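You operate a simulated robot arm through the tools that you are given. There is no shell and no other tool.

Carry out the task below with a simulated robot arm. There is one attempt and no reset: what you move stays moved.

Task
Space the two short tubes on the peg by the card marked GAP.
Fine: the red ring of that size on the brown tube, the beige tube on the ring; pinch and drop nothing.

It is judged by the outcome, as a careful person would: the job done as asked, and still so three seconds after it is handed in. It fails if anything else is knocked over, pushed out of place, dropped, spilled or broken.

Robot
A 7-joint arm with a two-finger parallel gripper, fixed in place. Base frame: the origin is on the floor under the middle of its stand, x ahead of it, y to its left, z up; the work surface is at about z = 0.85. Lengths are in m, angles in rad, forces in N, time in s.
It reaches about 1.247 m from its shoulder. Its first joint turns from -2.304 to 2.304 rad. Payload 3.91 kg.
The TCP is the grasp point between the finger pads, 0.03 m short of the fingertips. In the tool frame z runs along the fingers and y along their closing line. The gripper opens to 0.11 m. The fingers are 0.02 m wide and 0.01 m thick; the gripper's body (0.048 by 0.112 m) begins 0.055 m behind the TCP.
Orientation is that of the tool frame in the base frame, as a unit quaternion [x, y, z, w]. With the fingers straight down and closing along the base's y, the tool's x points along the base's -x, its y along +y and its z along -z.

Tools
- The arm moves only by the tool arm_command. Its argument "increments" is a list of rows, each an object of numbers (a shift or turn left out is 0, a gripper value left out holds the last): "x", "y", "z": the shift along the tool's x, y, z in m; "wx", "wy", "wz": the turn, a rotation vector about the tool's x, y, z in rad; "claw": the gripper command, from -1 (shut) to 1 (fully open), values between in proportion. In form: [{"x": .., "y": .., "z": .., "wx": .., "wy": .., "wz": .., "claw": ..}, ...]. A call has 1 to 20 rows; each row shifts and turns the commanded pose from where the row before left it, along the tool's axes as they then stand. Each row takes 0.2 s and may step no farther than 0.05 m and 0.15 rad from the row before; otherwise, or with a gripper value out of range, the whole call is refused. Where a pose cannot be reached the arm comes as near as it can. A force on the tool above 40 N (or 10 N above the force at the start of the call, whichever is more), or a blocked arm, ends the call early, and 0.2 s more pass. Each finger travels about 0.108 m/s and halts on what it meets, pressing with about 37 N; the grip force reading is that of the motor and also rises with nothing between the fingers. The clock runs only during rows and for 0.2 s after the last one: add rows that do not move to give the fingers time. The reply holds the time, the measured pose of the TCP, the force on the tool along the base axes, the opening and the grip force, in the units named above and with some noise, with the torque about the TCP (base axes, N m) and any sound that the robot's microphone picked up.
- Cameras (640 x 400 px; columns grow to the right, rows downward): "scene" is fixed at [0.3999, 0.4989, 1.6218]; the picture's right is [0.17, 0.98, 0.00], its down [0.49, -0.09, -0.87] and it looks along [-0.86, 0.15, -0.49] (base axes); focal length 214 px, centre (320, 200). "wrist" rides on the gripper at [0.072, 0.017, -0.103] in the tool frame; the picture's right is [-0.23, 0.97, 0.00], its down [-0.76, -0.18, -0.62] and it looks along [-0.61, -0.14, 0.78] (tool axes); focal length 222 px, centre (320, 200). There is no depth. A picture from a camera that has moved, and an enlarged one, comes with that camera's place and axes in the base frame and with its lens.
- grab_frame(camera): a new picture of that camera. The clock stands still meanwhile.
- close_up(camera, box): a new picture of the part [left, top, right, bottom] of that camera's present view, enlarged. The clock stands still meanwhile.
- sign_off(): hands the job in; it is judged then, once.

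Nothing tells you positions but the pictures and the camera data. Unless the task says otherwise, let go and move clear before handing in.

The tools are called after "Call:" as a command line: name --argument value ..., lists and objects as JSON in quotes. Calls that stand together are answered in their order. arm_command: Moves the arm, as the interface text tells. Its arguments: {"type":"object","properties":{"increments":{"type":"array"}},"required":["increments"]} The other tools are called the same way: grab_frame (camera) takes a picture; close_up (camera, box) takes an enlarged picture of a part of a camera's view; sign_off () hands the job in.

At the start:

```text
t: 0.0
eef_pos: [0.1742, -0.711, 1.3125]
ee_rot: [0.0, 1.0, 0.0, -0.001]
wrist_force: [-0.5, 0.5, 0.4]
wrist_torque: [-0.04, 0.02, -0.04]
width: 0.1101
grasp_force: 0.1
```

scene: 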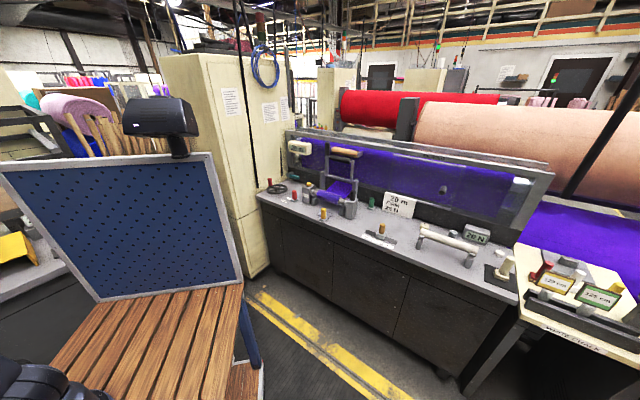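
wrist: 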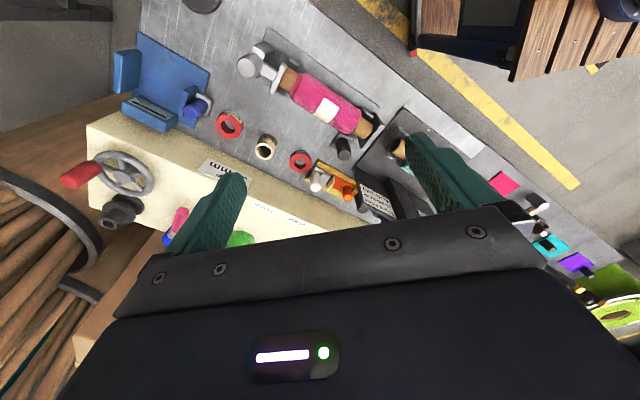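

The wrist view shows a workbench with two red rings, a beige tube, a peg with a brown tube and some cards. I'll look closer before moving anything.

Call:
close_up --camera "wrist" --box '[190, 80, 430, 230]'

Call:
close_up --camera "wrist" --box '[90, 20, 330, 170]'

Call:
close_up --camera "wrist" --box '[360, 100, 640, 275]'

Call:
close_up --camera "scene" --box '[0, 60, 240, 210]'

```text
2.67 times, centred on (310, 155) of wrist
camera zoom: at [0.1014, -0.6938, 1.4157], right [0.23, 0.97, 0.0], down [0.76, -0.18, 0.62], along [0.61, -0.14, -0.78], focal length 592 px, centre (347, 320)
```

zoom: 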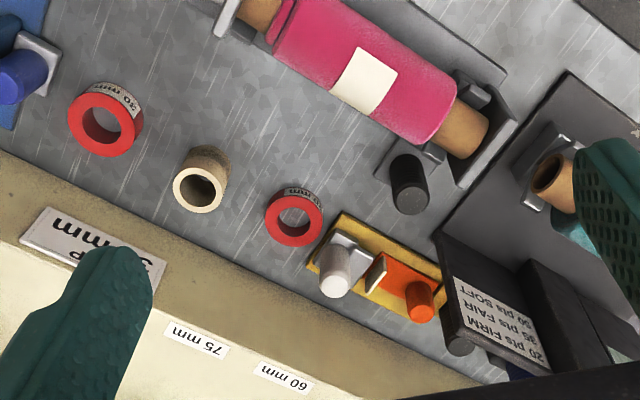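

```text
2.67 times, centred on (210, 95) of wrist
camera zoom: at [0.1014, -0.6938, 1.4157], right [0.23, 0.97, 0.0], down [0.76, -0.18, 0.62], along [0.61, -0.14, -0.78], focal length 592 px, centre (613, 480)
```

zoom: 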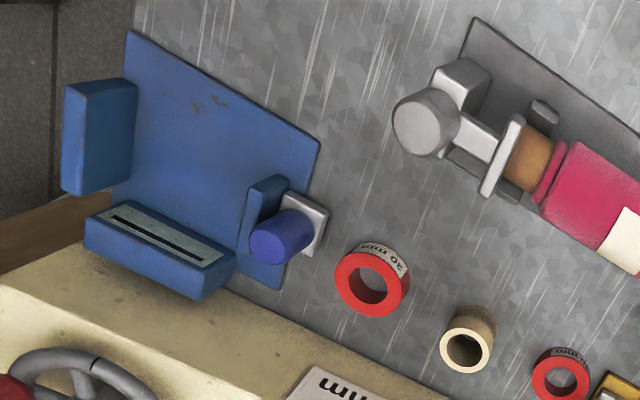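

```text
2.29 times, centred on (500, 188) of wrist
camera zoom: at [0.1014, -0.6938, 1.4157], right [0.23, 0.97, 0.0], down [0.76, -0.18, 0.62], along [0.61, -0.14, -0.78], focal length 508 px, centre (-91, 229)
```

zoom: 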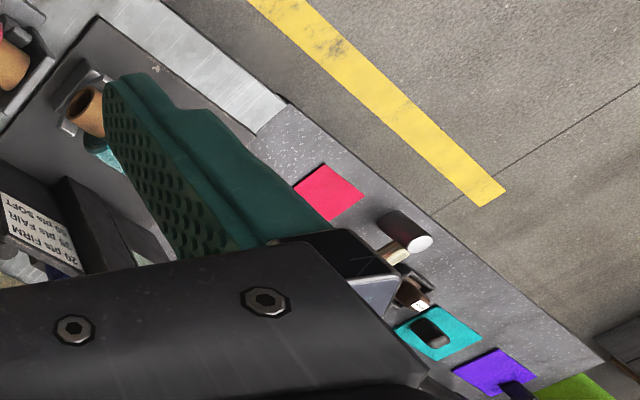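

```text
2.67 times, centred on (120, 135) of scene
camera zoom: at [0.3999, 0.4989, 1.6218], right [0.17, 0.98, 0.0], down [0.49, -0.09, -0.87], along [-0.86, 0.15, -0.49], focal length 572 px, centre (853, 373)
```

zoom: 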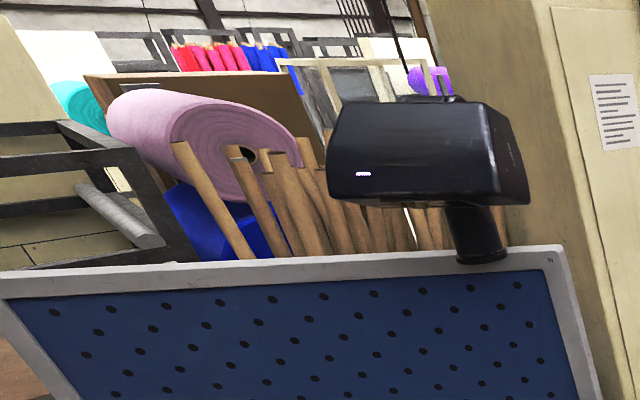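

I can see two red rings and a beige tube on the grey bench. The right finger partly hides a brown tube standing on a small base, and the left finger hides the GAP card. I'll slide about 0.12 m toward +y at this height to uncover both.

Call:
arm_command --increments '[{"y": 0.04, "claw": 1}, {"y": 0.04}, {"y": 0.04}, {}]'

Call:
grab_frame --camera "wrist"

```text
t: 1.0
eef_pos: [0.1754, -0.5889, 1.3119]
ee_rot: [0.0, 1.0, -0.001, 0.0]
wrist_force: [-0.3, 0.1, -0.4]
wrist_torque: [0.0, -0.03, 0.02]
width: 0.1098
grasp_force: 0.2
```

```text
taken
camera wrist: at [0.1029, -0.5714, 1.4144], right [0.23, 0.97, 0.0], down [0.76, -0.18, 0.62], along [0.61, -0.14, -0.78], focal length 222 px, centre (320, 200)
```

wrist: 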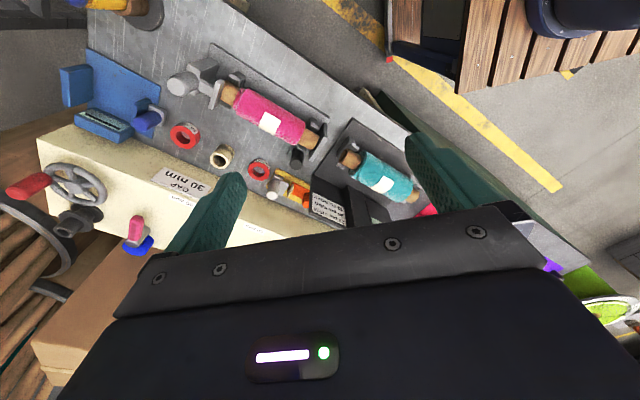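

Call:
close_up --camera "wrist" --box '[140, 100, 268, 180]'

Call:
close_up --camera "wrist" --box '[130, 150, 258, 230]'

Call:
close_up --camera "wrist" --box '[230, 120, 390, 220]'

Call:
close_up --camera "wrist" --box '[40, 50, 200, 150]'

Call:
close_up --camera "wrist" --box '[330, 120, 490, 220]'

```text
5.00 times, centred on (204, 140) of wrist
camera zoom: at [0.1029, -0.5714, 1.4144], right [0.23, 0.97, 0.0], down [0.76, -0.18, 0.62], along [0.61, -0.14, -0.78], focal length 1111 px, centre (900, 500)
```

zoom: 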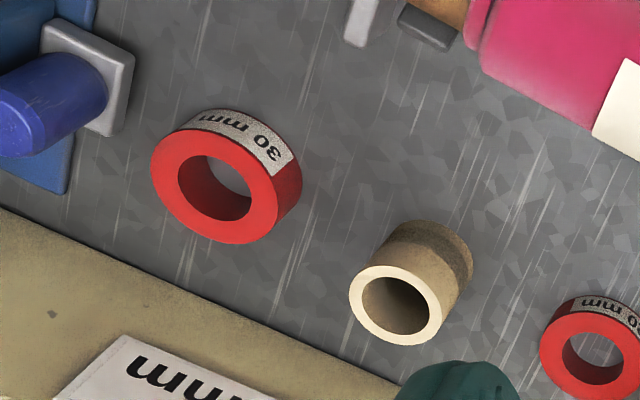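

```text
5.00 times, centred on (194, 190) of wrist
camera zoom: at [0.1029, -0.5714, 1.4144], right [0.23, 0.97, 0.0], down [0.76, -0.18, 0.62], along [0.61, -0.14, -0.78], focal length 1111 px, centre (950, 250)
```

zoom: 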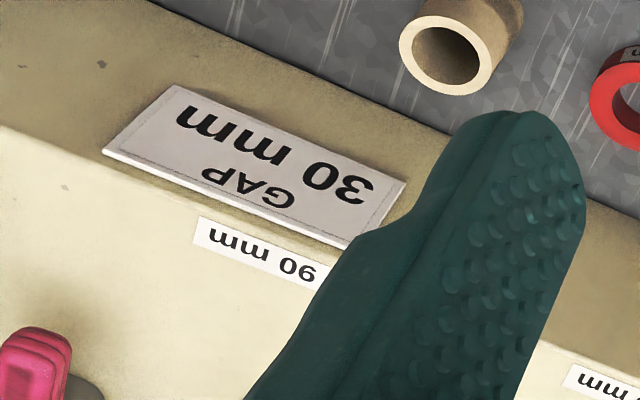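

```text
4.00 times, centred on (310, 170) of wrist
camera zoom: at [0.1029, -0.5714, 1.4144], right [0.23, 0.97, 0.0], down [0.76, -0.18, 0.62], along [0.61, -0.14, -0.78], focal length 888 px, centre (360, 320)
```

zoom: 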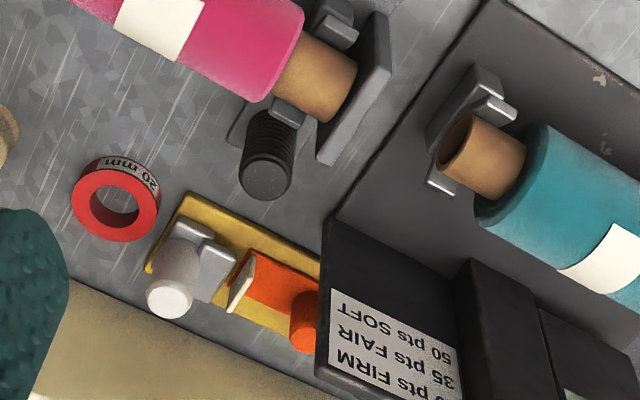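

```text
4.00 times, centred on (120, 100) of wrist
camera zoom: at [0.1029, -0.5714, 1.4144], right [0.23, 0.97, 0.0], down [0.76, -0.18, 0.62], along [0.61, -0.14, -0.78], focal length 888 px, centre (1120, 600)
```

zoom: 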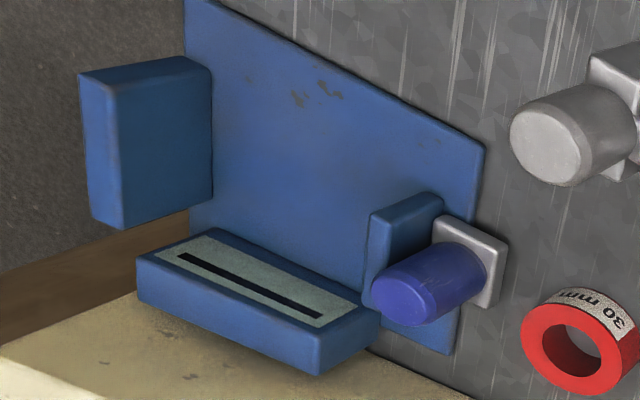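

```text
4.00 times, centred on (410, 170) of wrist
camera zoom: at [0.1029, -0.5714, 1.4144], right [0.23, 0.97, 0.0], down [0.76, -0.18, 0.62], along [0.61, -0.14, -0.78], focal length 888 px, centre (-40, 320)
```

zoom: 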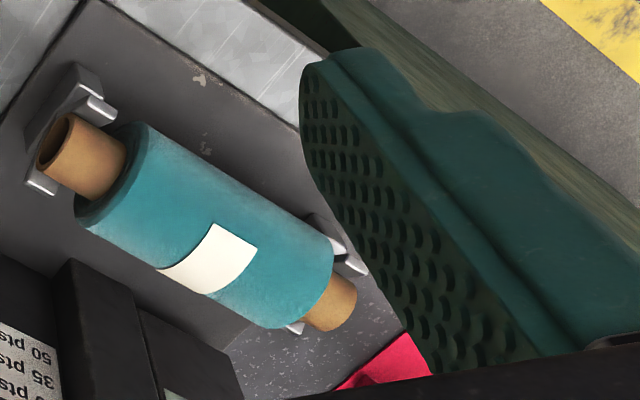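

The GAP card reads 30 mm, so the larger ring is the one to use. The peg may be the dark thing at the top left edge of the view, so I'll zoom in there.

Call:
close_up --camera "wrist" --box '[60, 0, 220, 100]'

Call:
close_up --camera "wrist" --box '[0, 120, 160, 220]'

```text
4.00 times, centred on (140, 50) of wrist
camera zoom: at [0.1029, -0.5714, 1.4144], right [0.23, 0.97, 0.0], down [0.76, -0.18, 0.62], along [0.61, -0.14, -0.78], focal length 888 px, centre (1040, 800)
```

zoom: 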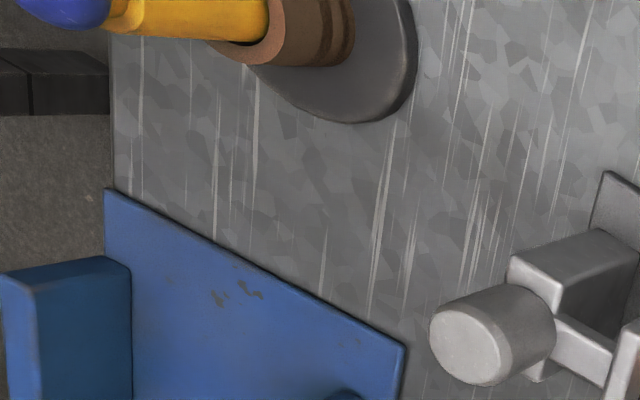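

```text
4.00 times, centred on (80, 170) of wrist
camera zoom: at [0.1029, -0.5714, 1.4144], right [0.23, 0.97, 0.0], down [0.76, -0.18, 0.62], along [0.61, -0.14, -0.78], focal length 888 px, centre (1280, 320)
```

zoom: 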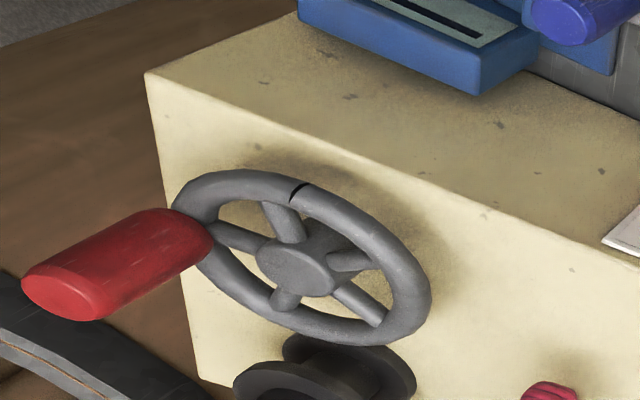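

The peg is the yellow one with the blue tip, on a dark round base near (0.0, -0.9), and the brown tube is already on it. I'll move back to x≈0.0 and yaw the wrist 90° so the camera looks along -y at it.

Call:
arm_command --increments '[{"x": 0.04, "y": 0.01}, {"x": 0.045, "y": 0.01}, {"x": 0.045, "y": 0.01}, {"x": 0.04, "y": 0.01}, {"wz": 0.1428}, {"wz": 0.1428}, {"wz": 0.1428}, {"wz": 0.1428}, {"wz": 0.1428}, {"wz": 0.1428}, {"wz": 0.1428}, {"wz": 0.1428}, {"wz": 0.1428}, {"wz": 0.1428}, {"wz": 0.1428}, {}]'

Call:
grab_frame --camera "wrist"

Call:
grab_frame --camera "scene"

```text
t: 4.4
eef_pos: [0.0031, -0.5509, 1.312]
ee_rot: [0.708, 0.707, 0.0, 0.0]
wrist_force: [-0.2, 0.0, 0.3]
wrist_torque: [0.01, 0.01, -0.03]
width: 0.1099
grasp_force: 0.1
```

```text
taken
camera wrist: at [0.0211, -0.4779, 1.4151], right [0.97, -0.23, 0.0], down [-0.18, -0.76, 0.62], along [-0.14, -0.61, -0.78], focal length 222 px, centre (320, 200)
```

wrist: 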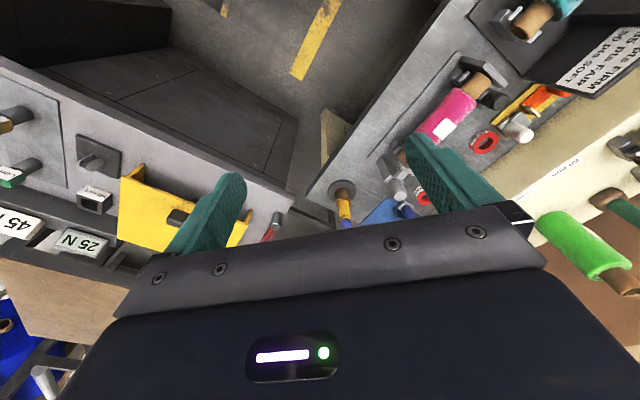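

```text
taken
```

scene: 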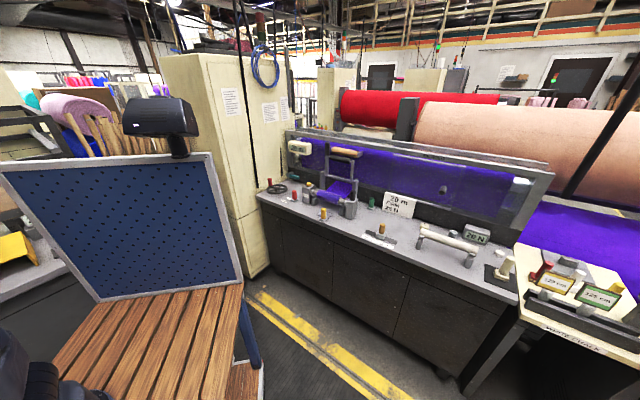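

Call:
close_up --camera "wrist" --box '[280, 160, 408, 240]'

Call:
close_up --camera "wrist" --box '[370, 80, 530, 180]'

Call:
close_up --camera "wrist" --box '[160, 120, 400, 270]'

```text
5.00 times, centred on (344, 200) of wrist
camera zoom: at [0.0211, -0.4779, 1.4151], right [0.97, -0.23, 0.0], down [-0.18, -0.76, 0.62], along [-0.14, -0.61, -0.78], focal length 1111 px, centre (200, 200)
```

zoom: 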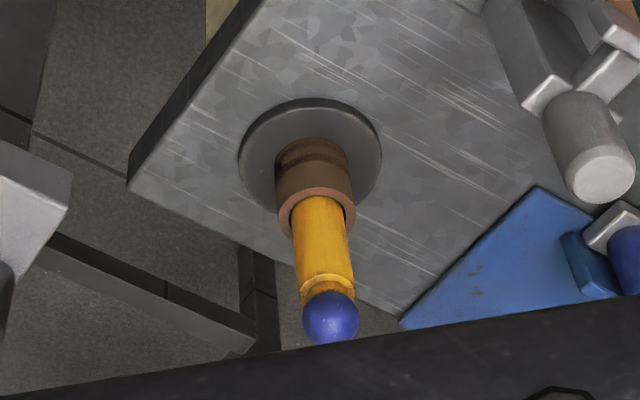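

```text
4.00 times, centred on (450, 130) of wrist
camera zoom: at [0.0211, -0.4779, 1.4151], right [0.97, -0.23, 0.0], down [-0.18, -0.76, 0.62], along [-0.14, -0.61, -0.78], focal length 888 px, centre (-200, 480)
```

zoom: 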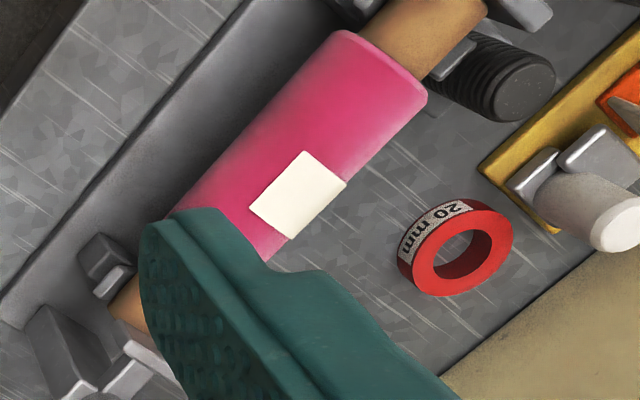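

```text
2.67 times, centred on (280, 195) of wrist
camera zoom: at [0.0211, -0.4779, 1.4151], right [0.97, -0.23, 0.0], down [-0.18, -0.76, 0.62], along [-0.14, -0.61, -0.78], focal length 592 px, centre (427, 213)
```

zoom: 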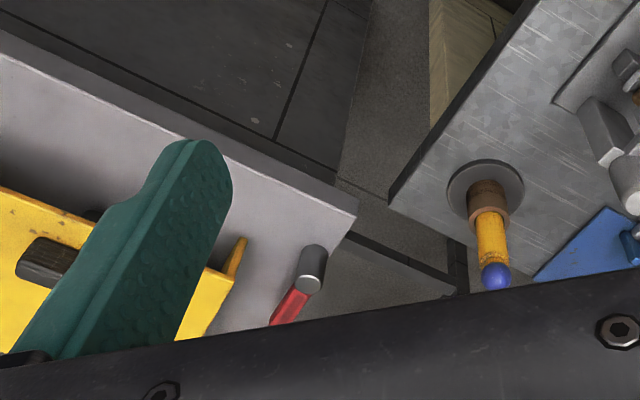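

The peg stands near (-0.007, -0.892) and its blue ball tip is at about z = 1.017. The brown tube's top is at about z = 0.916. Next I'll survey the area around the 30 mm ring with the camera looking square across the bench.

Call:
arm_command --increments '[{"x": -0.04}, {"x": -0.04}, {"x": -0.04}, {"x": -0.04}, {"wz": -0.1309}, {"wz": -0.1309}, {"wz": -0.1309}, {"wz": -0.1309}, {"wz": -0.1309}, {"wz": -0.1309}, {}]'

Call:
grab_frame --camera "wrist"

```text
t: 6.8
eef_pos: [0.0042, -0.7104, 1.3127]
ee_rot: [0.382, 0.924, 0.001, 0.0]
wrist_force: [0.1, -0.1, 0.9]
wrist_torque: [0.02, 0.01, 0.01]
width: 0.1101
grasp_force: 0.1
```

```text
taken
camera wrist: at [-0.035, -0.6478, 1.4156], right [0.85, 0.53, 0.0], down [0.41, -0.66, 0.62], along [0.33, -0.53, -0.78], focal length 222 px, centre (320, 200)
```

wrist: 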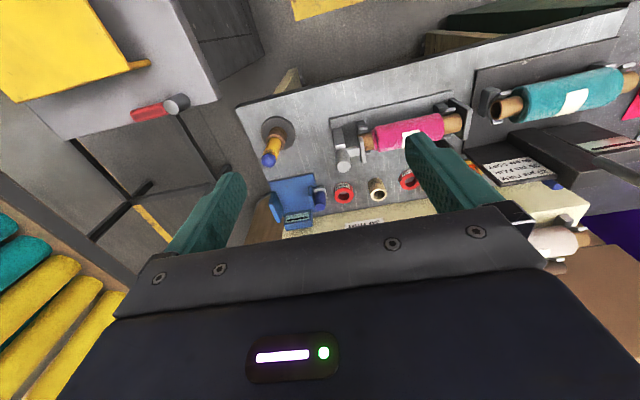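

Call:
close_up --camera "wrist" --box '[240, 130, 432, 250]'

Call:
close_up --camera "wrist" --box '[310, 140, 406, 200]'

Call:
close_up --camera "wrist" --box '[240, 100, 336, 160]'

```text
3.33 times, centred on (336, 190) of wrist
camera zoom: at [-0.035, -0.6478, 1.4156], right [0.85, 0.53, 0.0], down [0.41, -0.66, 0.62], along [0.33, -0.53, -0.78], focal length 740 px, centre (267, 233)
```

zoom: 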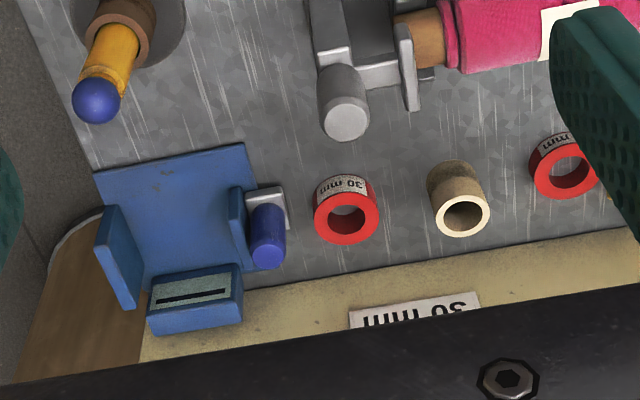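

```text
6.67 times, centred on (358, 170) of wrist
camera zoom: at [-0.035, -0.6478, 1.4156], right [0.85, 0.53, 0.0], down [0.41, -0.66, 0.62], along [0.33, -0.53, -0.78], focal length 1481 px, centre (67, 400)
```

zoom: 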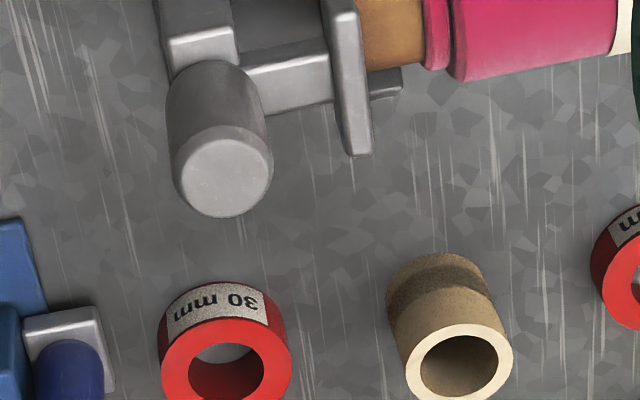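

```text
6.67 times, centred on (288, 130) of wrist
camera zoom: at [-0.035, -0.6478, 1.4156], right [0.85, 0.53, 0.0], down [0.41, -0.66, 0.62], along [0.33, -0.53, -0.78], focal length 1481 px, centre (533, 667)
```

zoom: 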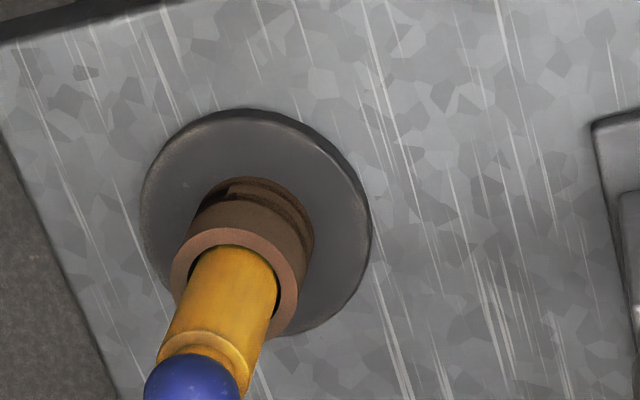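

The 30 mm ring is at about (0.244, -0.958). It measures 60 mm outside, 35 mm through the hole and 30 mm tall. The beige tube is at about (0.315, -0.889), and a tall grey post stands at (0.13, -0.82). A vertical grip would drive the peg tip into the palm, so I want a tilted grip with the camera side up. I'll yaw the wrist the other way, in free air, to see if that pose is reachable.

Call:
arm_command --increments '[{"wz": -0.1458}, {"wz": -0.1458}, {"wz": -0.1458}, {"wz": -0.1458}, {"wz": -0.1458}, {"wz": -0.1458}, {"wz": -0.1458}, {"wz": -0.1458}, {}]'

```text
t: 8.8
eef_pos: [0.004, -0.7102, 1.3122]
ee_rot: [-0.19, 0.982, 0.001, 0.0]
wrist_force: [0.0, 0.3, 0.0]
wrist_torque: [-0.02, 0.02, -0.01]
width: 0.1101
grasp_force: 0.1
```

The wrist follows without trouble, so I'll carry on to the full yaw, with the tool x pointing away from the robot.

Call:
arm_command --increments '[{"wz": -0.1458}, {"wz": -0.1458}, {"wz": -0.1458}, {"wz": -0.1458}, {"wz": -0.1458}, {"wz": -0.1458}, {"wz": -0.1458}, {"wz": -0.1458}, {"wz": -0.1458}, {}]'

Call:
grab_frame --camera "wrist"

```text
t: 11.0
eef_pos: [0.101, -0.7927, 1.3007]
ee_rot: [0.743, -0.669, -0.005, 0.001]
wrist_force: [-1.0, 0.3, -1.0]
wrist_torque: [0.01, -0.08, 0.02]
width: 0.1099
grasp_force: 0.0
out of reach, approached as far as the arm can: row 7, 8, 9
```

```text
taken
camera wrist: at [0.093, -0.8678, 1.4045], right [-0.99, 0.12, 0.01], down [0.1, 0.77, 0.63], along [0.07, 0.62, -0.78], focal length 222 px, centre (320, 200)
```

wrist: 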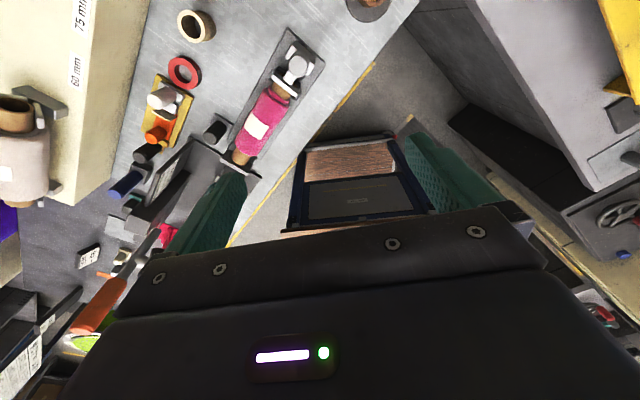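

The wrist limit stops me just short of pointing straight outward, so I'll back the yaw off about 24°. Then I'll move over toward the ring, where the available yaw range shifts in my favour.

Call:
arm_command --increments '[{"wz": 0.14}, {"wz": 0.14}, {"wz": 0.14}, {}, {"x": 0.0128, "y": -0.038}, {"x": 0.0128, "y": -0.038}, {"x": 0.0128, "y": -0.038}, {"x": 0.0128, "y": -0.038}, {"x": 0.0128, "y": -0.038}, {"x": 0.0128, "y": -0.038}, {}]'

```text
t: 13.4
eef_pos: [0.2969, -0.9353, 1.3003]
ee_rot: [-0.595, 0.804, 0.001, -0.001]
wrist_force: [-0.7, -0.7, 1.1]
wrist_torque: [0.0, 0.0, 0.0]
width: 0.1102
grasp_force: 0.1
```

The commanded pose was reset to the actual one, so I'm now at (0.297, -0.935, 1.300) with tool x at about -107°. Next I'll yaw to -96° and tilt 30° about the closing line, still high above everything.

Call:
arm_command --increments '[{"wz": -0.096}, {"wz": -0.096}, {"wy": 0.1309}, {"wy": 0.1309}, {"wy": 0.1309}, {"wy": 0.1309}, {}]'

Call:
grab_frame --camera "wrist"

```text
t: 15.0
eef_pos: [0.2985, -0.9348, 1.3025]
ee_rot: [-0.646, 0.718, -0.174, -0.193]
wrist_force: [-0.4, -1.0, 0.0]
wrist_torque: [0.03, -0.03, 0.0]
width: 0.11
grasp_force: 0.1
```

```text
taken
camera wrist: at [0.2809, -0.944, 1.4275], right [-0.95, 0.3, -0.11], down [0.28, 0.95, 0.16], along [0.16, 0.12, -0.98], focal length 222 px, centre (320, 200)
```

wrist: 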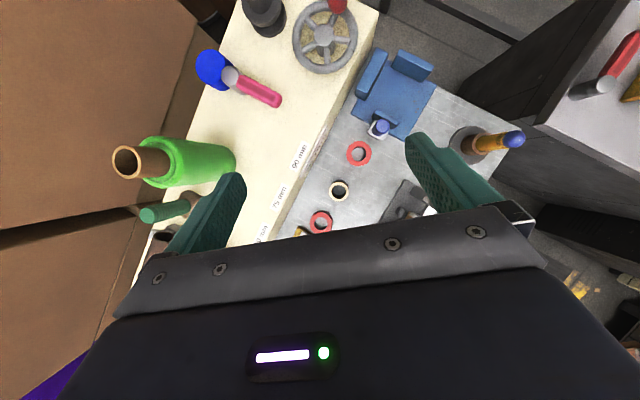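

This gives a nearly straight-down view. I'll zoom in on the ring, the beige tube and the peg to get accurate positions.

Call:
close_up --camera "wrist" --box '[310, 120, 406, 180]'

Call:
close_up --camera "wrist" --box '[300, 160, 396, 220]'

Call:
close_up --camera "wrist" --box '[436, 110, 532, 170]'

```text
6.67 times, centred on (358, 150) of wrist
camera zoom: at [0.2809, -0.944, 1.4275], right [-0.95, 0.3, -0.11], down [0.28, 0.95, 0.16], along [0.16, 0.12, -0.98], focal length 1481 px, centre (67, 533)
```

zoom: 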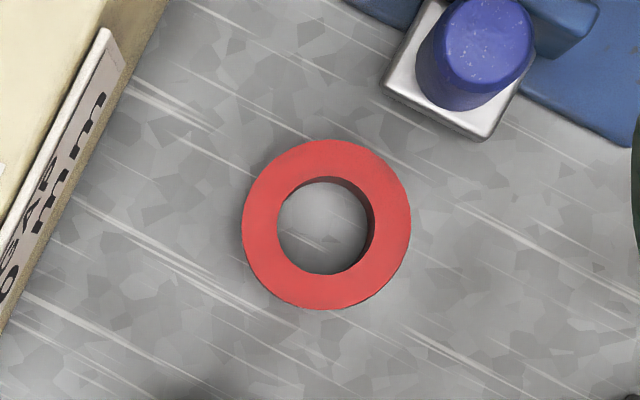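

```text
6.67 times, centred on (348, 190) of wrist
camera zoom: at [0.2809, -0.944, 1.4275], right [-0.95, 0.3, -0.11], down [0.28, 0.95, 0.16], along [0.16, 0.12, -0.98], focal length 1481 px, centre (133, 267)
```

zoom: 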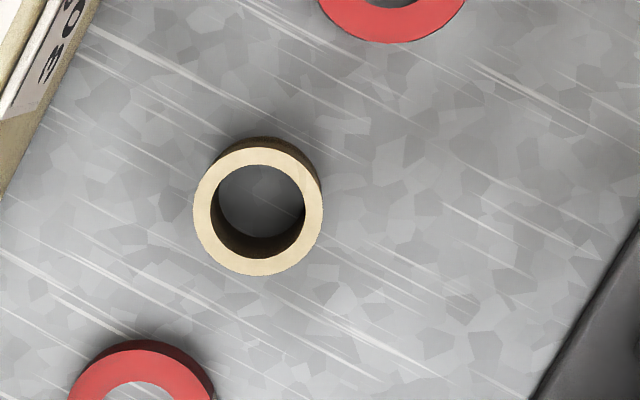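

```text
6.67 times, centred on (484, 140) of wrist
camera zoom: at [0.2809, -0.944, 1.4275], right [-0.95, 0.3, -0.11], down [0.28, 0.95, 0.16], along [0.16, 0.12, -0.98], focal length 1481 px, centre (-773, 600)
```

zoom: 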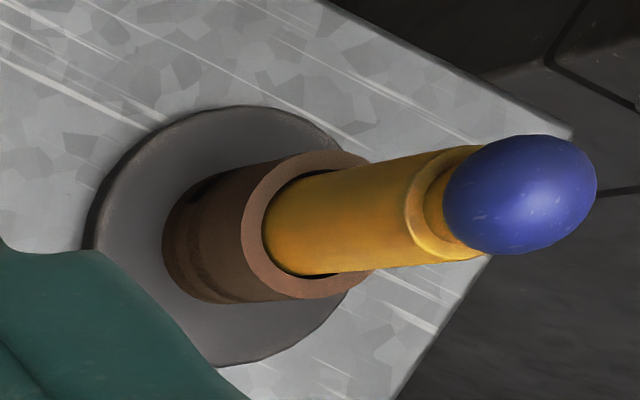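

The ring refines to (0.246, -0.9575) with a 60 mm outside diameter. I'll descend in the same tilted orientation to about 0.16 m above the grasp pose, with the fingers partly closed to around 0.083 m, and check alignment.

Call:
arm_command --increments '[{"x": -0.01867, "y": 0.00833, "z": 0.03787, "claw": 0.5}, {"x": -0.01867, "y": 0.00833, "z": 0.03787}, {"x": -0.01867, "y": 0.00833, "z": 0.03787}, {"x": -0.01867, "y": 0.00833, "z": 0.03787}, {"x": -0.01867, "y": 0.00833, "z": 0.03787}, {"x": -0.01867, "y": 0.00833, "z": 0.03787}, {}]'

Call:
grab_frame --camera "wrist"

```text
t: 16.6
eef_pos: [0.251, -0.9416, 1.0473]
ee_rot: [-0.646, 0.718, -0.173, -0.192]
wrist_force: [0.5, -0.3, 0.2]
wrist_torque: [-0.01, 0.05, 0.01]
width: 0.0826
grasp_force: 0.0
```

```text
taken
camera wrist: at [0.2332, -0.9517, 1.1737], right [-0.95, 0.3, -0.11], down [0.28, 0.95, 0.16], along [0.15, 0.12, -0.98], focal length 222 px, centre (320, 200)
```

wrist: 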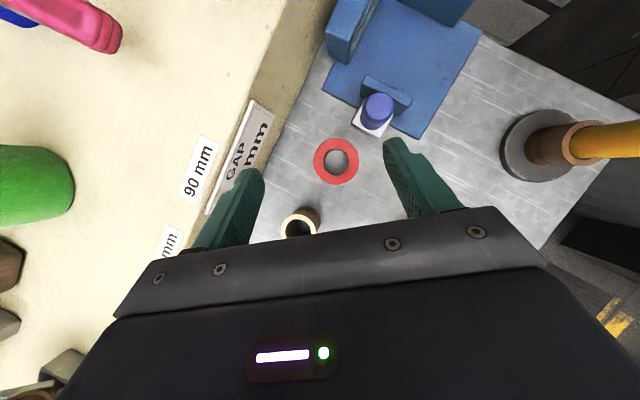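

Call:
close_up --camera "wrist" --box '[280, 120, 392, 190]'

Call:
close_up --camera "wrist" --box '[220, 120, 460, 270]'

```text
5.71 times, centred on (336, 155) of wrist
camera zoom: at [0.2332, -0.9517, 1.1737], right [-0.95, 0.3, -0.11], down [0.28, 0.95, 0.16], along [0.15, 0.12, -0.98], focal length 1269 px, centre (229, 457)
```

zoom: 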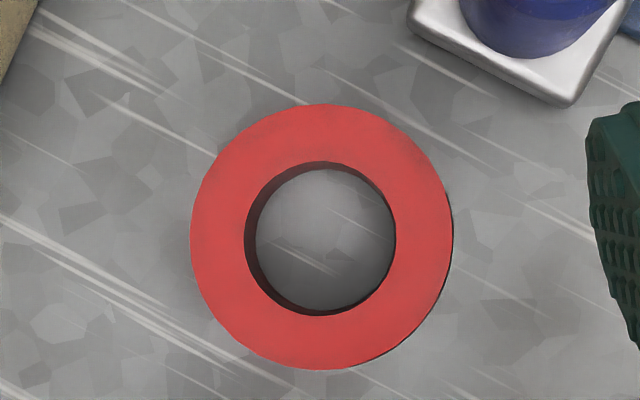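

```text
2.67 times, centred on (340, 195) of wrist
camera zoom: at [0.2332, -0.9517, 1.1737], right [-0.95, 0.3, -0.11], down [0.28, 0.95, 0.16], along [0.15, 0.12, -0.98], focal length 592 px, centre (267, 213)
```

zoom: 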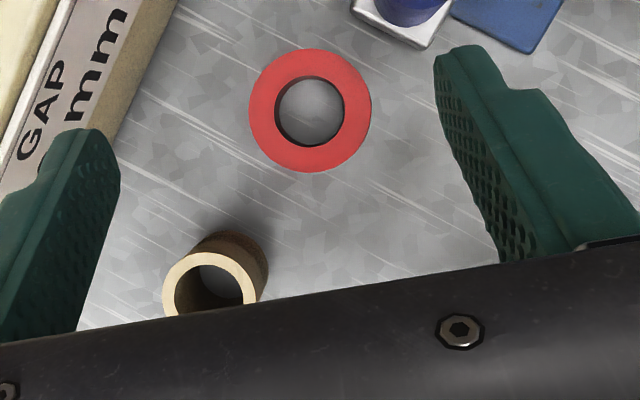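

The ring centre is confirmed at about (0.2455, -0.958). I'll go down most of the way and re-check.

Call:
arm_command --increments '[{"x": -0.0131, "y": 0.001, "z": 0.0256}, {"x": -0.0131, "y": 0.001, "z": 0.0256}, {"x": -0.0131, "y": 0.001, "z": 0.0256}, {"x": -0.0131, "y": 0.001, "z": 0.0256}, {}, {}]'

Call:
grab_frame --camera "wrist"

Call:
close_up --camera "wrist" --box '[220, 100, 460, 250]'

```text
t: 18.0
eef_pos: [0.2444, -0.9488, 0.9357]
ee_rot: [-0.646, 0.718, -0.173, -0.192]
wrist_force: [0.3, -0.6, -0.7]
wrist_torque: [-0.01, -0.04, 0.01]
width: 0.0825
grasp_force: 0.0
```

```text
taken
camera wrist: at [0.2268, -0.9582, 1.0607], right [-0.95, 0.3, -0.11], down [0.28, 0.95, 0.16], along [0.16, 0.12, -0.98], focal length 222 px, centre (320, 200)
```

wrist: 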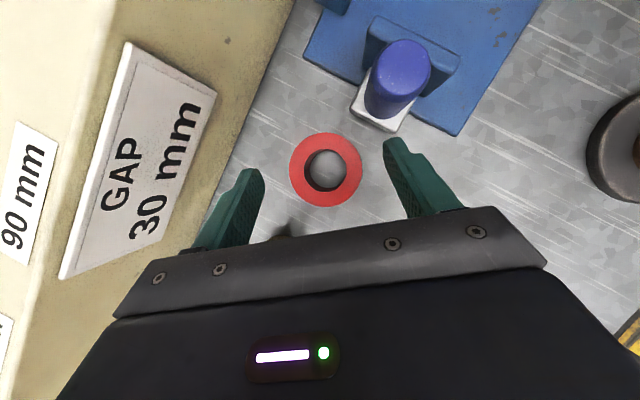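

```text
2.67 times, centred on (340, 175) of wrist
camera zoom: at [0.2268, -0.9582, 1.0607], right [-0.95, 0.3, -0.11], down [0.28, 0.95, 0.16], along [0.16, 0.12, -0.98], focal length 592 px, centre (267, 267)
```

zoom: 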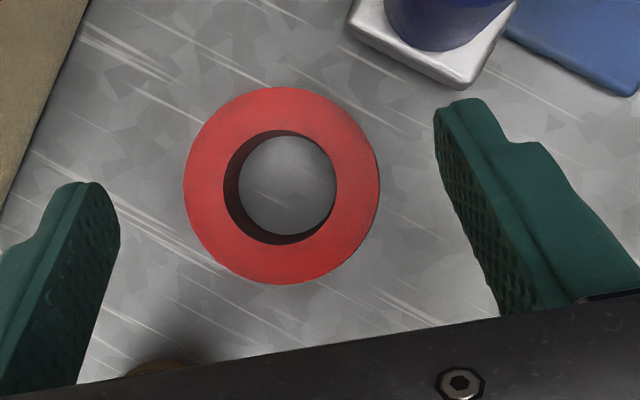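

The ring is now at about (0.2445, -0.9588), so the last step is 1 mm sideways and 45 mm down. I'll check contact force and alignment before closing.

Call:
arm_command --increments '[{"x": -0.0077, "y": -0.0004, "z": 0.0127}, {"x": -0.0077, "y": -0.0004, "z": 0.0127}, {"x": -0.0077, "y": -0.0003, "z": 0.0127}, {}, {}]'

Call:
close_up --camera "wrist" --box '[220, 100, 460, 250]'

```text
t: 19.2
eef_pos: [0.2445, -0.9482, 0.8896]
ee_rot: [-0.646, 0.718, -0.173, -0.192]
wrist_force: [-0.1, 0.1, -0.3]
wrist_torque: [0.02, -0.01, 0.0]
width: 0.0826
grasp_force: 0.1
```

```text
2.67 times, centred on (340, 175) of wrist
camera zoom: at [0.2265, -0.9575, 1.0161], right [-0.95, 0.3, -0.11], down [0.28, 0.95, 0.16], along [0.16, 0.12, -0.98], focal length 592 px, centre (267, 267)
```

zoom: 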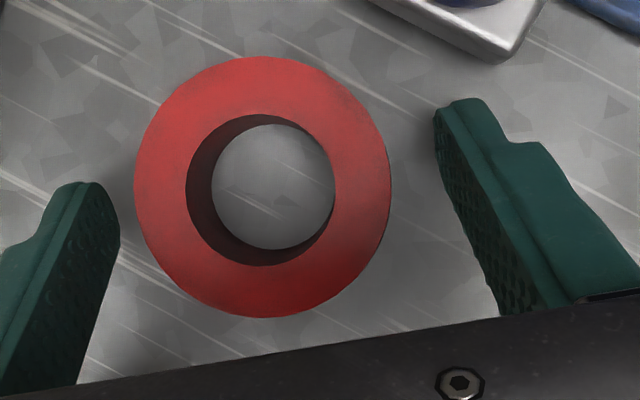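

The ring sits centred between the pads to within about 1 mm, with no contact force. I'll close on it now.

Call:
arm_command --increments '[{"claw": -0.3}, {}, {}, {}]'

Call:
close_up --camera "wrist" --box '[220, 100, 460, 250]'

```text
t: 20.2
eef_pos: [0.2433, -0.9474, 0.8909]
ee_rot: [-0.646, 0.718, -0.172, -0.192]
wrist_force: [-0.4, -0.1, 0.0]
wrist_torque: [0.0, 0.0, 0.0]
width: 0.0586
grasp_force: 37.0
```

```text
2.67 times, centred on (340, 175) of wrist
camera zoom: at [0.2265, -0.9575, 1.0161], right [-0.95, 0.3, -0.11], down [0.28, 0.95, 0.16], along [0.15, 0.12, -0.98], focal length 592 px, centre (267, 267)
```

zoom: 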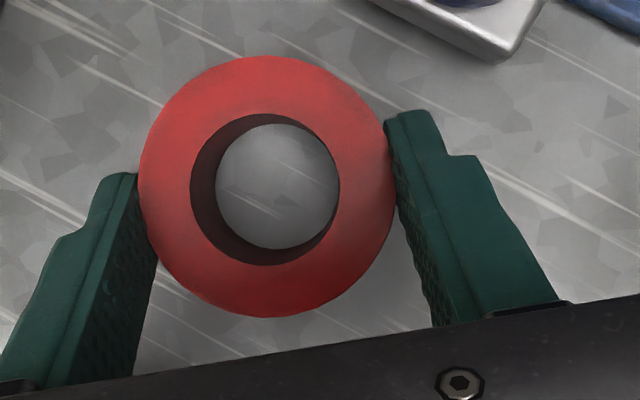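

I have the ring, with the width reading 0.0586 and the grip at 37 N. I'll lift it straight up a little and confirm it comes along.

Call:
arm_command --increments '[{"x": 0.0075, "z": -0.013}, {"x": 0.01, "z": -0.0173}, {"x": 0.015, "z": -0.026}, {"x": 0.02, "z": -0.0346}, {"x": 0.02, "z": -0.0346}, {"x": 0.02, "z": -0.0346}, {"x": 0.02, "z": -0.0346}, {}]'

Call:
grab_frame --camera "wrist"

Call:
close_up --camera "wrist" --box '[220, 100, 460, 250]'

```text
t: 22.0
eef_pos: [0.2439, -0.9478, 1.115]
ee_rot: [-0.646, 0.718, -0.173, -0.193]
wrist_force: [0.1, -0.1, -1.1]
wrist_torque: [0.01, 0.01, 0.02]
width: 0.0585
grasp_force: 37.3
```

```text
taken
camera wrist: at [0.2263, -0.9572, 1.2411], right [-0.95, 0.3, -0.11], down [0.28, 0.95, 0.16], along [0.16, 0.12, -0.98], focal length 222 px, centre (320, 200)
```

wrist: 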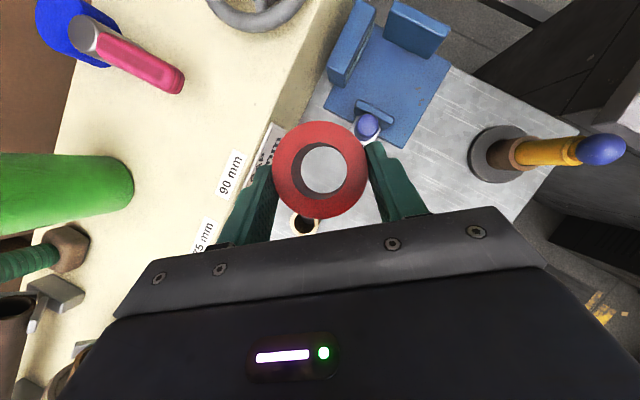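

```text
2.67 times, centred on (340, 175) of wrist
camera zoom: at [0.2263, -0.9572, 1.2411], right [-0.95, 0.3, -0.11], down [0.28, 0.95, 0.16], along [0.16, 0.12, -0.98], focal length 592 px, centre (267, 267)
```

zoom: 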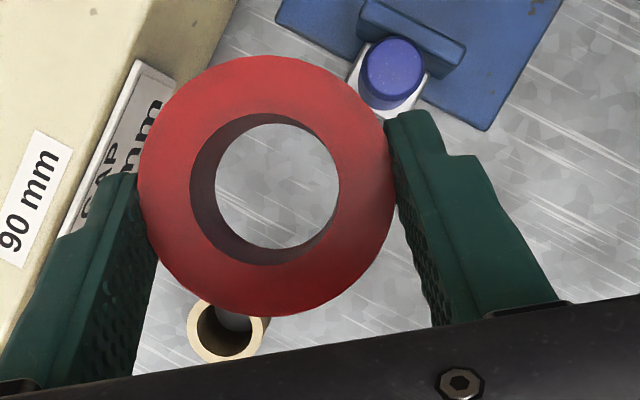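

The ring lifted cleanly and hangs level in the grip. I'll turn the yaw 15° about the vertical to stay inside the wrist's range, then carry it over to above the peg. The ring bottom stays near z = 1.08, above the post and the peg tip.

Call:
arm_command --increments '[{"wx": -0.065, "wz": 0.1125}, {"wx": -0.065, "wz": 0.1125}, {"x": 0.0043, "y": 0.0361, "z": 0.0008}, {"x": 0.0043, "y": 0.0361, "z": 0.0008}, {"x": 0.0043, "y": 0.0361, "z": 0.0008}, {"x": 0.0043, "y": 0.0361, "z": 0.0008}, {"x": 0.0043, "y": 0.0361, "z": 0.0008}, {"x": 0.0043, "y": 0.0361, "z": 0.0008}, {"x": 0.0043, "y": 0.0361, "z": 0.0008}, {}, {}]'

Call:
grab_frame --camera "wrist"

Call:
close_up --camera "wrist" --box '[220, 100, 460, 250]'

```text
t: 24.4
eef_pos: [-0.0063, -0.8857, 1.1254]
ee_rot: [-0.547, 0.796, -0.146, -0.214]
wrist_force: [0.3, 0.0, -1.6]
wrist_torque: [0.01, 0.0, 0.02]
width: 0.0583
grasp_force: 36.9
```

```text
taken
camera wrist: at [-0.0255, -0.8888, 1.2503], right [-0.84, 0.53, -0.11], down [0.51, 0.84, 0.16], along [0.18, 0.08, -0.98], focal length 222 px, centre (320, 200)
```

wrist: 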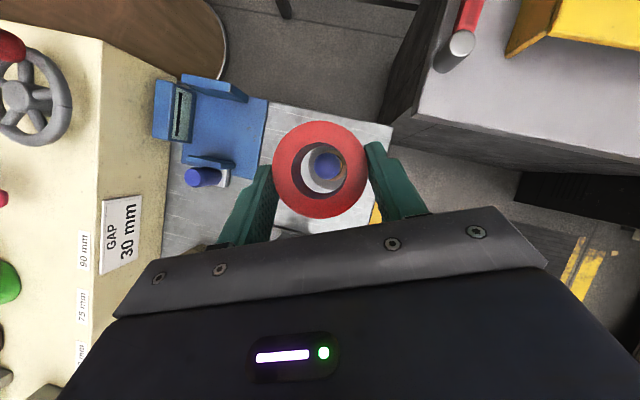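

```text
2.67 times, centred on (340, 175) of wrist
camera zoom: at [-0.0255, -0.8888, 1.2503], right [-0.84, 0.53, -0.11], down [0.51, 0.84, 0.16], along [0.18, 0.08, -0.98], focal length 592 px, centre (267, 267)
```

zoom: 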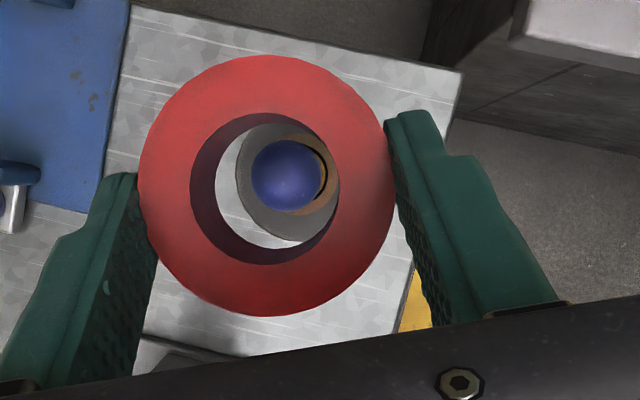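

I can see the blue ball through the ring hole. The ring centre is at about (-0.0105, -0.894) and the peg at about (-0.007, -0.897), so I'll correct by (+3.4, -3.0) mm. Then I'll lower until the ring bottom is just above the ball.

Call:
arm_command --increments '[{"x": -0.0087, "y": -0.0014, "z": 0.0161}, {"x": -0.0087, "y": -0.0014, "z": 0.0161}, {"x": -0.0087, "y": -0.0014, "z": 0.0161}, {}, {}]'

Call:
close_up --camera "wrist" --box '[260, 125, 380, 200]'

Call:
grab_frame --camera "wrist"

```text
t: 25.6
eef_pos: [0.0004, -0.8878, 1.0688]
ee_rot: [-0.547, 0.796, -0.147, -0.213]
wrist_force: [0.1, 0.3, -0.9]
wrist_torque: [0.03, 0.0, -0.02]
width: 0.0586
grasp_force: 37.4
```

```text
5.33 times, centred on (320, 162) of wrist
camera zoom: at [-0.0183, -0.8922, 1.1943], right [-0.84, 0.53, -0.11], down [0.51, 0.84, 0.16], along [0.18, 0.07, -0.98], focal length 1185 px, centre (320, 400)
```

zoom: 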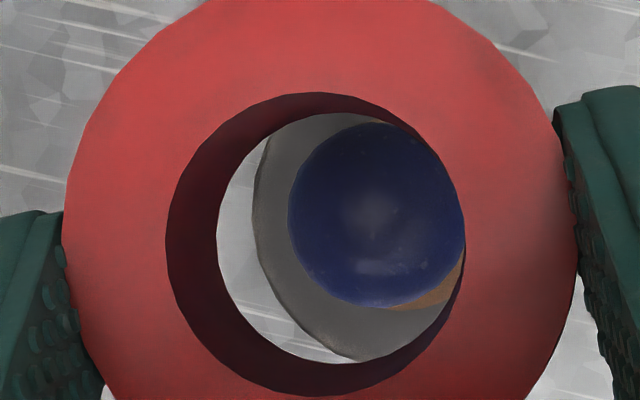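

```text
taken
camera wrist: at [-0.0183, -0.8922, 1.1943], right [-0.84, 0.53, -0.11], down [0.51, 0.84, 0.16], along [0.18, 0.07, -0.98], focal length 222 px, centre (320, 200)
```

wrist: 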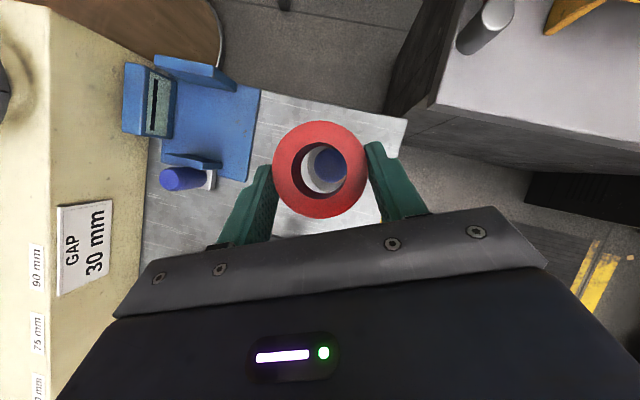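

The ball measures at (-0.0073, -0.8974), matching the last estimate, but the ring settled at (-0.0027, -0.897) and needs about 4.6 mm toward -x. I'll shift, wait for it to settle, and measure again.

Call:
arm_command --increments '[{"x": 0.0016, "y": 0.0042, "z": 0.0009}, {}, {}, {}, {}, {}]'

Call:
close_up --camera "wrist" --box '[256, 110, 384, 190]'

Call:
close_up --camera "wrist" --box '[256, 145, 384, 225]'

```text
t: 27.0
eef_pos: [-0.0025, -0.8881, 1.0686]
ee_rot: [-0.548, 0.796, -0.147, -0.213]
wrist_force: [0.6, 0.2, -1.7]
wrist_torque: [0.02, 0.0, -0.01]
width: 0.0583
grasp_force: 36.9
```

```text
5.00 times, centred on (320, 150) of wrist
camera zoom: at [-0.0224, -0.8925, 1.1952], right [-0.84, 0.53, -0.11], down [0.51, 0.84, 0.16], along [0.18, 0.08, -0.98], focal length 1111 px, centre (320, 450)
```

zoom: 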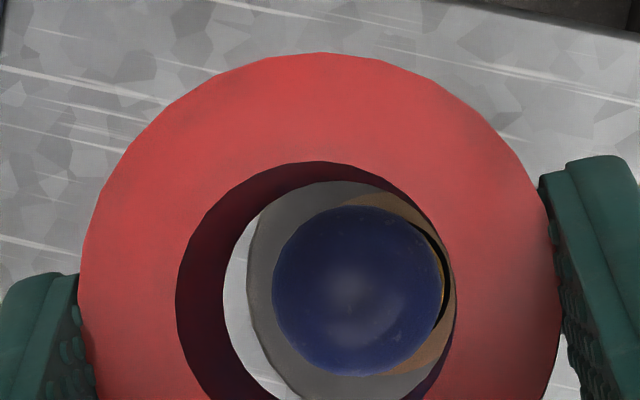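

```text
5.00 times, centred on (320, 185) of wrist
camera zoom: at [-0.0224, -0.8925, 1.1952], right [-0.84, 0.53, -0.11], down [0.51, 0.84, 0.16], along [0.18, 0.08, -0.98], focal length 1111 px, centre (320, 275)
```

zoom: 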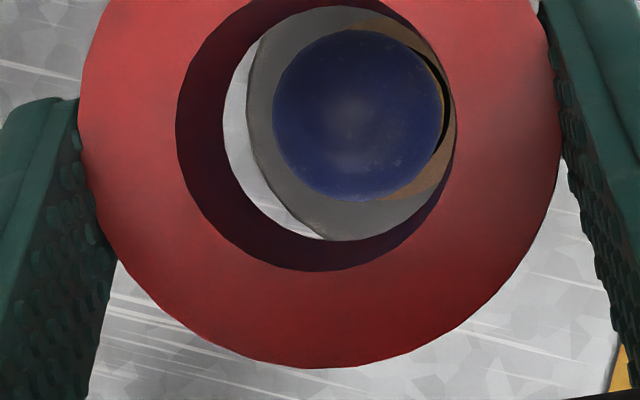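

The ring and peg now line up within 1 mm, both at about (-0.007, -0.8975), and the ring is level. I'll lower slowly onto the peg and watch the force.

Call:
arm_command --increments '[{"x": -0.0033, "z": 0.0058}, {"x": -0.0033, "z": 0.0058}, {"x": -0.0033, "z": 0.0058}, {"x": -0.0033, "z": 0.0058}, {}, {}]'

Call:
close_up --camera "wrist" --box '[256, 130, 384, 210]'

```text
t: 28.4
eef_pos: [-0.0035, -0.8898, 1.044]
ee_rot: [-0.547, 0.796, -0.147, -0.214]
wrist_force: [0.3, 0.5, -1.7]
wrist_torque: [0.05, 0.02, 0.03]
width: 0.0584
grasp_force: 37.0
```

```text
5.00 times, centred on (320, 170) of wrist
camera zoom: at [-0.0232, -0.894, 1.1682], right [-0.84, 0.53, -0.11], down [0.51, 0.84, 0.16], along [0.18, 0.07, -0.98], focal length 1111 px, centre (320, 350)
```

zoom: 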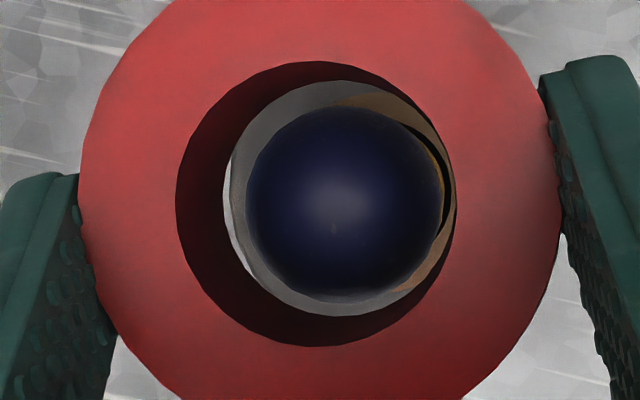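

The ball has entered the ring with roughly even clearance. The ring is about 1.3 mm too far toward -y, so I'll correct that and lower another 24 mm.

Call:
arm_command --increments '[{"x": -0.0011, "z": -0.0007}, {"x": -0.003, "z": 0.0052}, {"x": -0.003, "z": 0.0052}, {"x": -0.003, "z": 0.0052}, {"x": -0.003, "z": 0.0052}, {}, {}]'

Call:
close_up --camera "wrist" --box '[256, 130, 384, 210]'

```text
t: 30.0
eef_pos: [-0.0042, -0.8885, 1.019]
ee_rot: [-0.547, 0.796, -0.147, -0.213]
wrist_force: [1.0, 0.1, -0.1]
wrist_torque: [0.02, 0.0, -0.01]
width: 0.0583
grasp_force: 37.0
```

```text
5.00 times, centred on (320, 170) of wrist
camera zoom: at [-0.0229, -0.893, 1.1442], right [-0.84, 0.53, -0.11], down [0.51, 0.84, 0.16], along [0.18, 0.07, -0.98], focal length 1111 px, centre (320, 350)
```

zoom: 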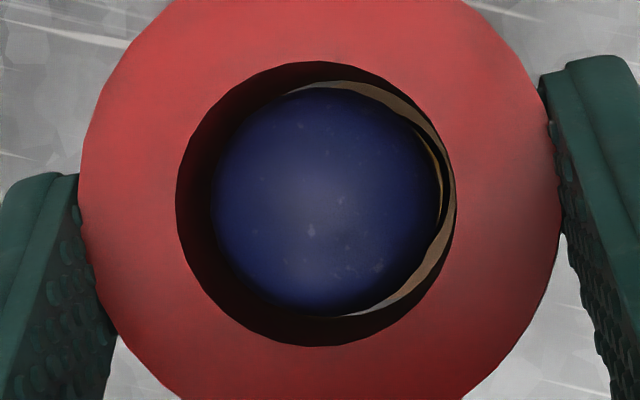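

Clearance is still even, with the peg about 0.9 mm off-centre inside a 2.6 mm gap. I'll trim that and keep lowering.

Call:
arm_command --increments '[{"y": 0.0008}, {"x": -0.003, "z": 0.0052}, {"x": -0.003, "z": 0.0052}, {"x": -0.003, "z": 0.0052}, {"x": -0.003, "z": 0.0052}, {"x": -0.003, "z": 0.0052}, {"x": -0.003, "z": 0.0052}, {}, {}]'

Call:
grab_frame --camera "wrist"

Call:
close_up --camera "wrist" --box '[256, 130, 384, 210]'

```text
t: 32.0
eef_pos: [-0.0028, -0.8879, 0.9826]
ee_rot: [-0.547, 0.796, -0.147, -0.213]
wrist_force: [-0.1, 0.0, -0.9]
wrist_torque: [0.04, -0.01, -0.02]
width: 0.0579
grasp_force: 37.5
```

```text
taken
camera wrist: at [-0.0221, -0.8923, 1.1083], right [-0.84, 0.53, -0.11], down [0.51, 0.84, 0.16], along [0.18, 0.07, -0.98], focal length 222 px, centre (320, 200)
```

wrist: 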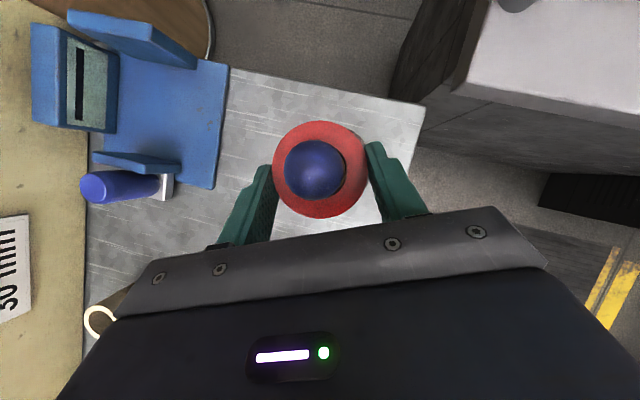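

```text
5.00 times, centred on (320, 170) of wrist
camera zoom: at [-0.0221, -0.8923, 1.1083], right [-0.84, 0.53, -0.11], down [0.51, 0.84, 0.16], along [0.18, 0.07, -0.98], focal length 1111 px, centre (320, 350)
```

zoom: 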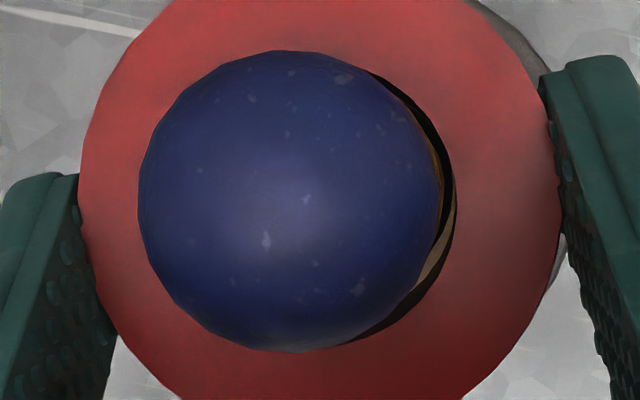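

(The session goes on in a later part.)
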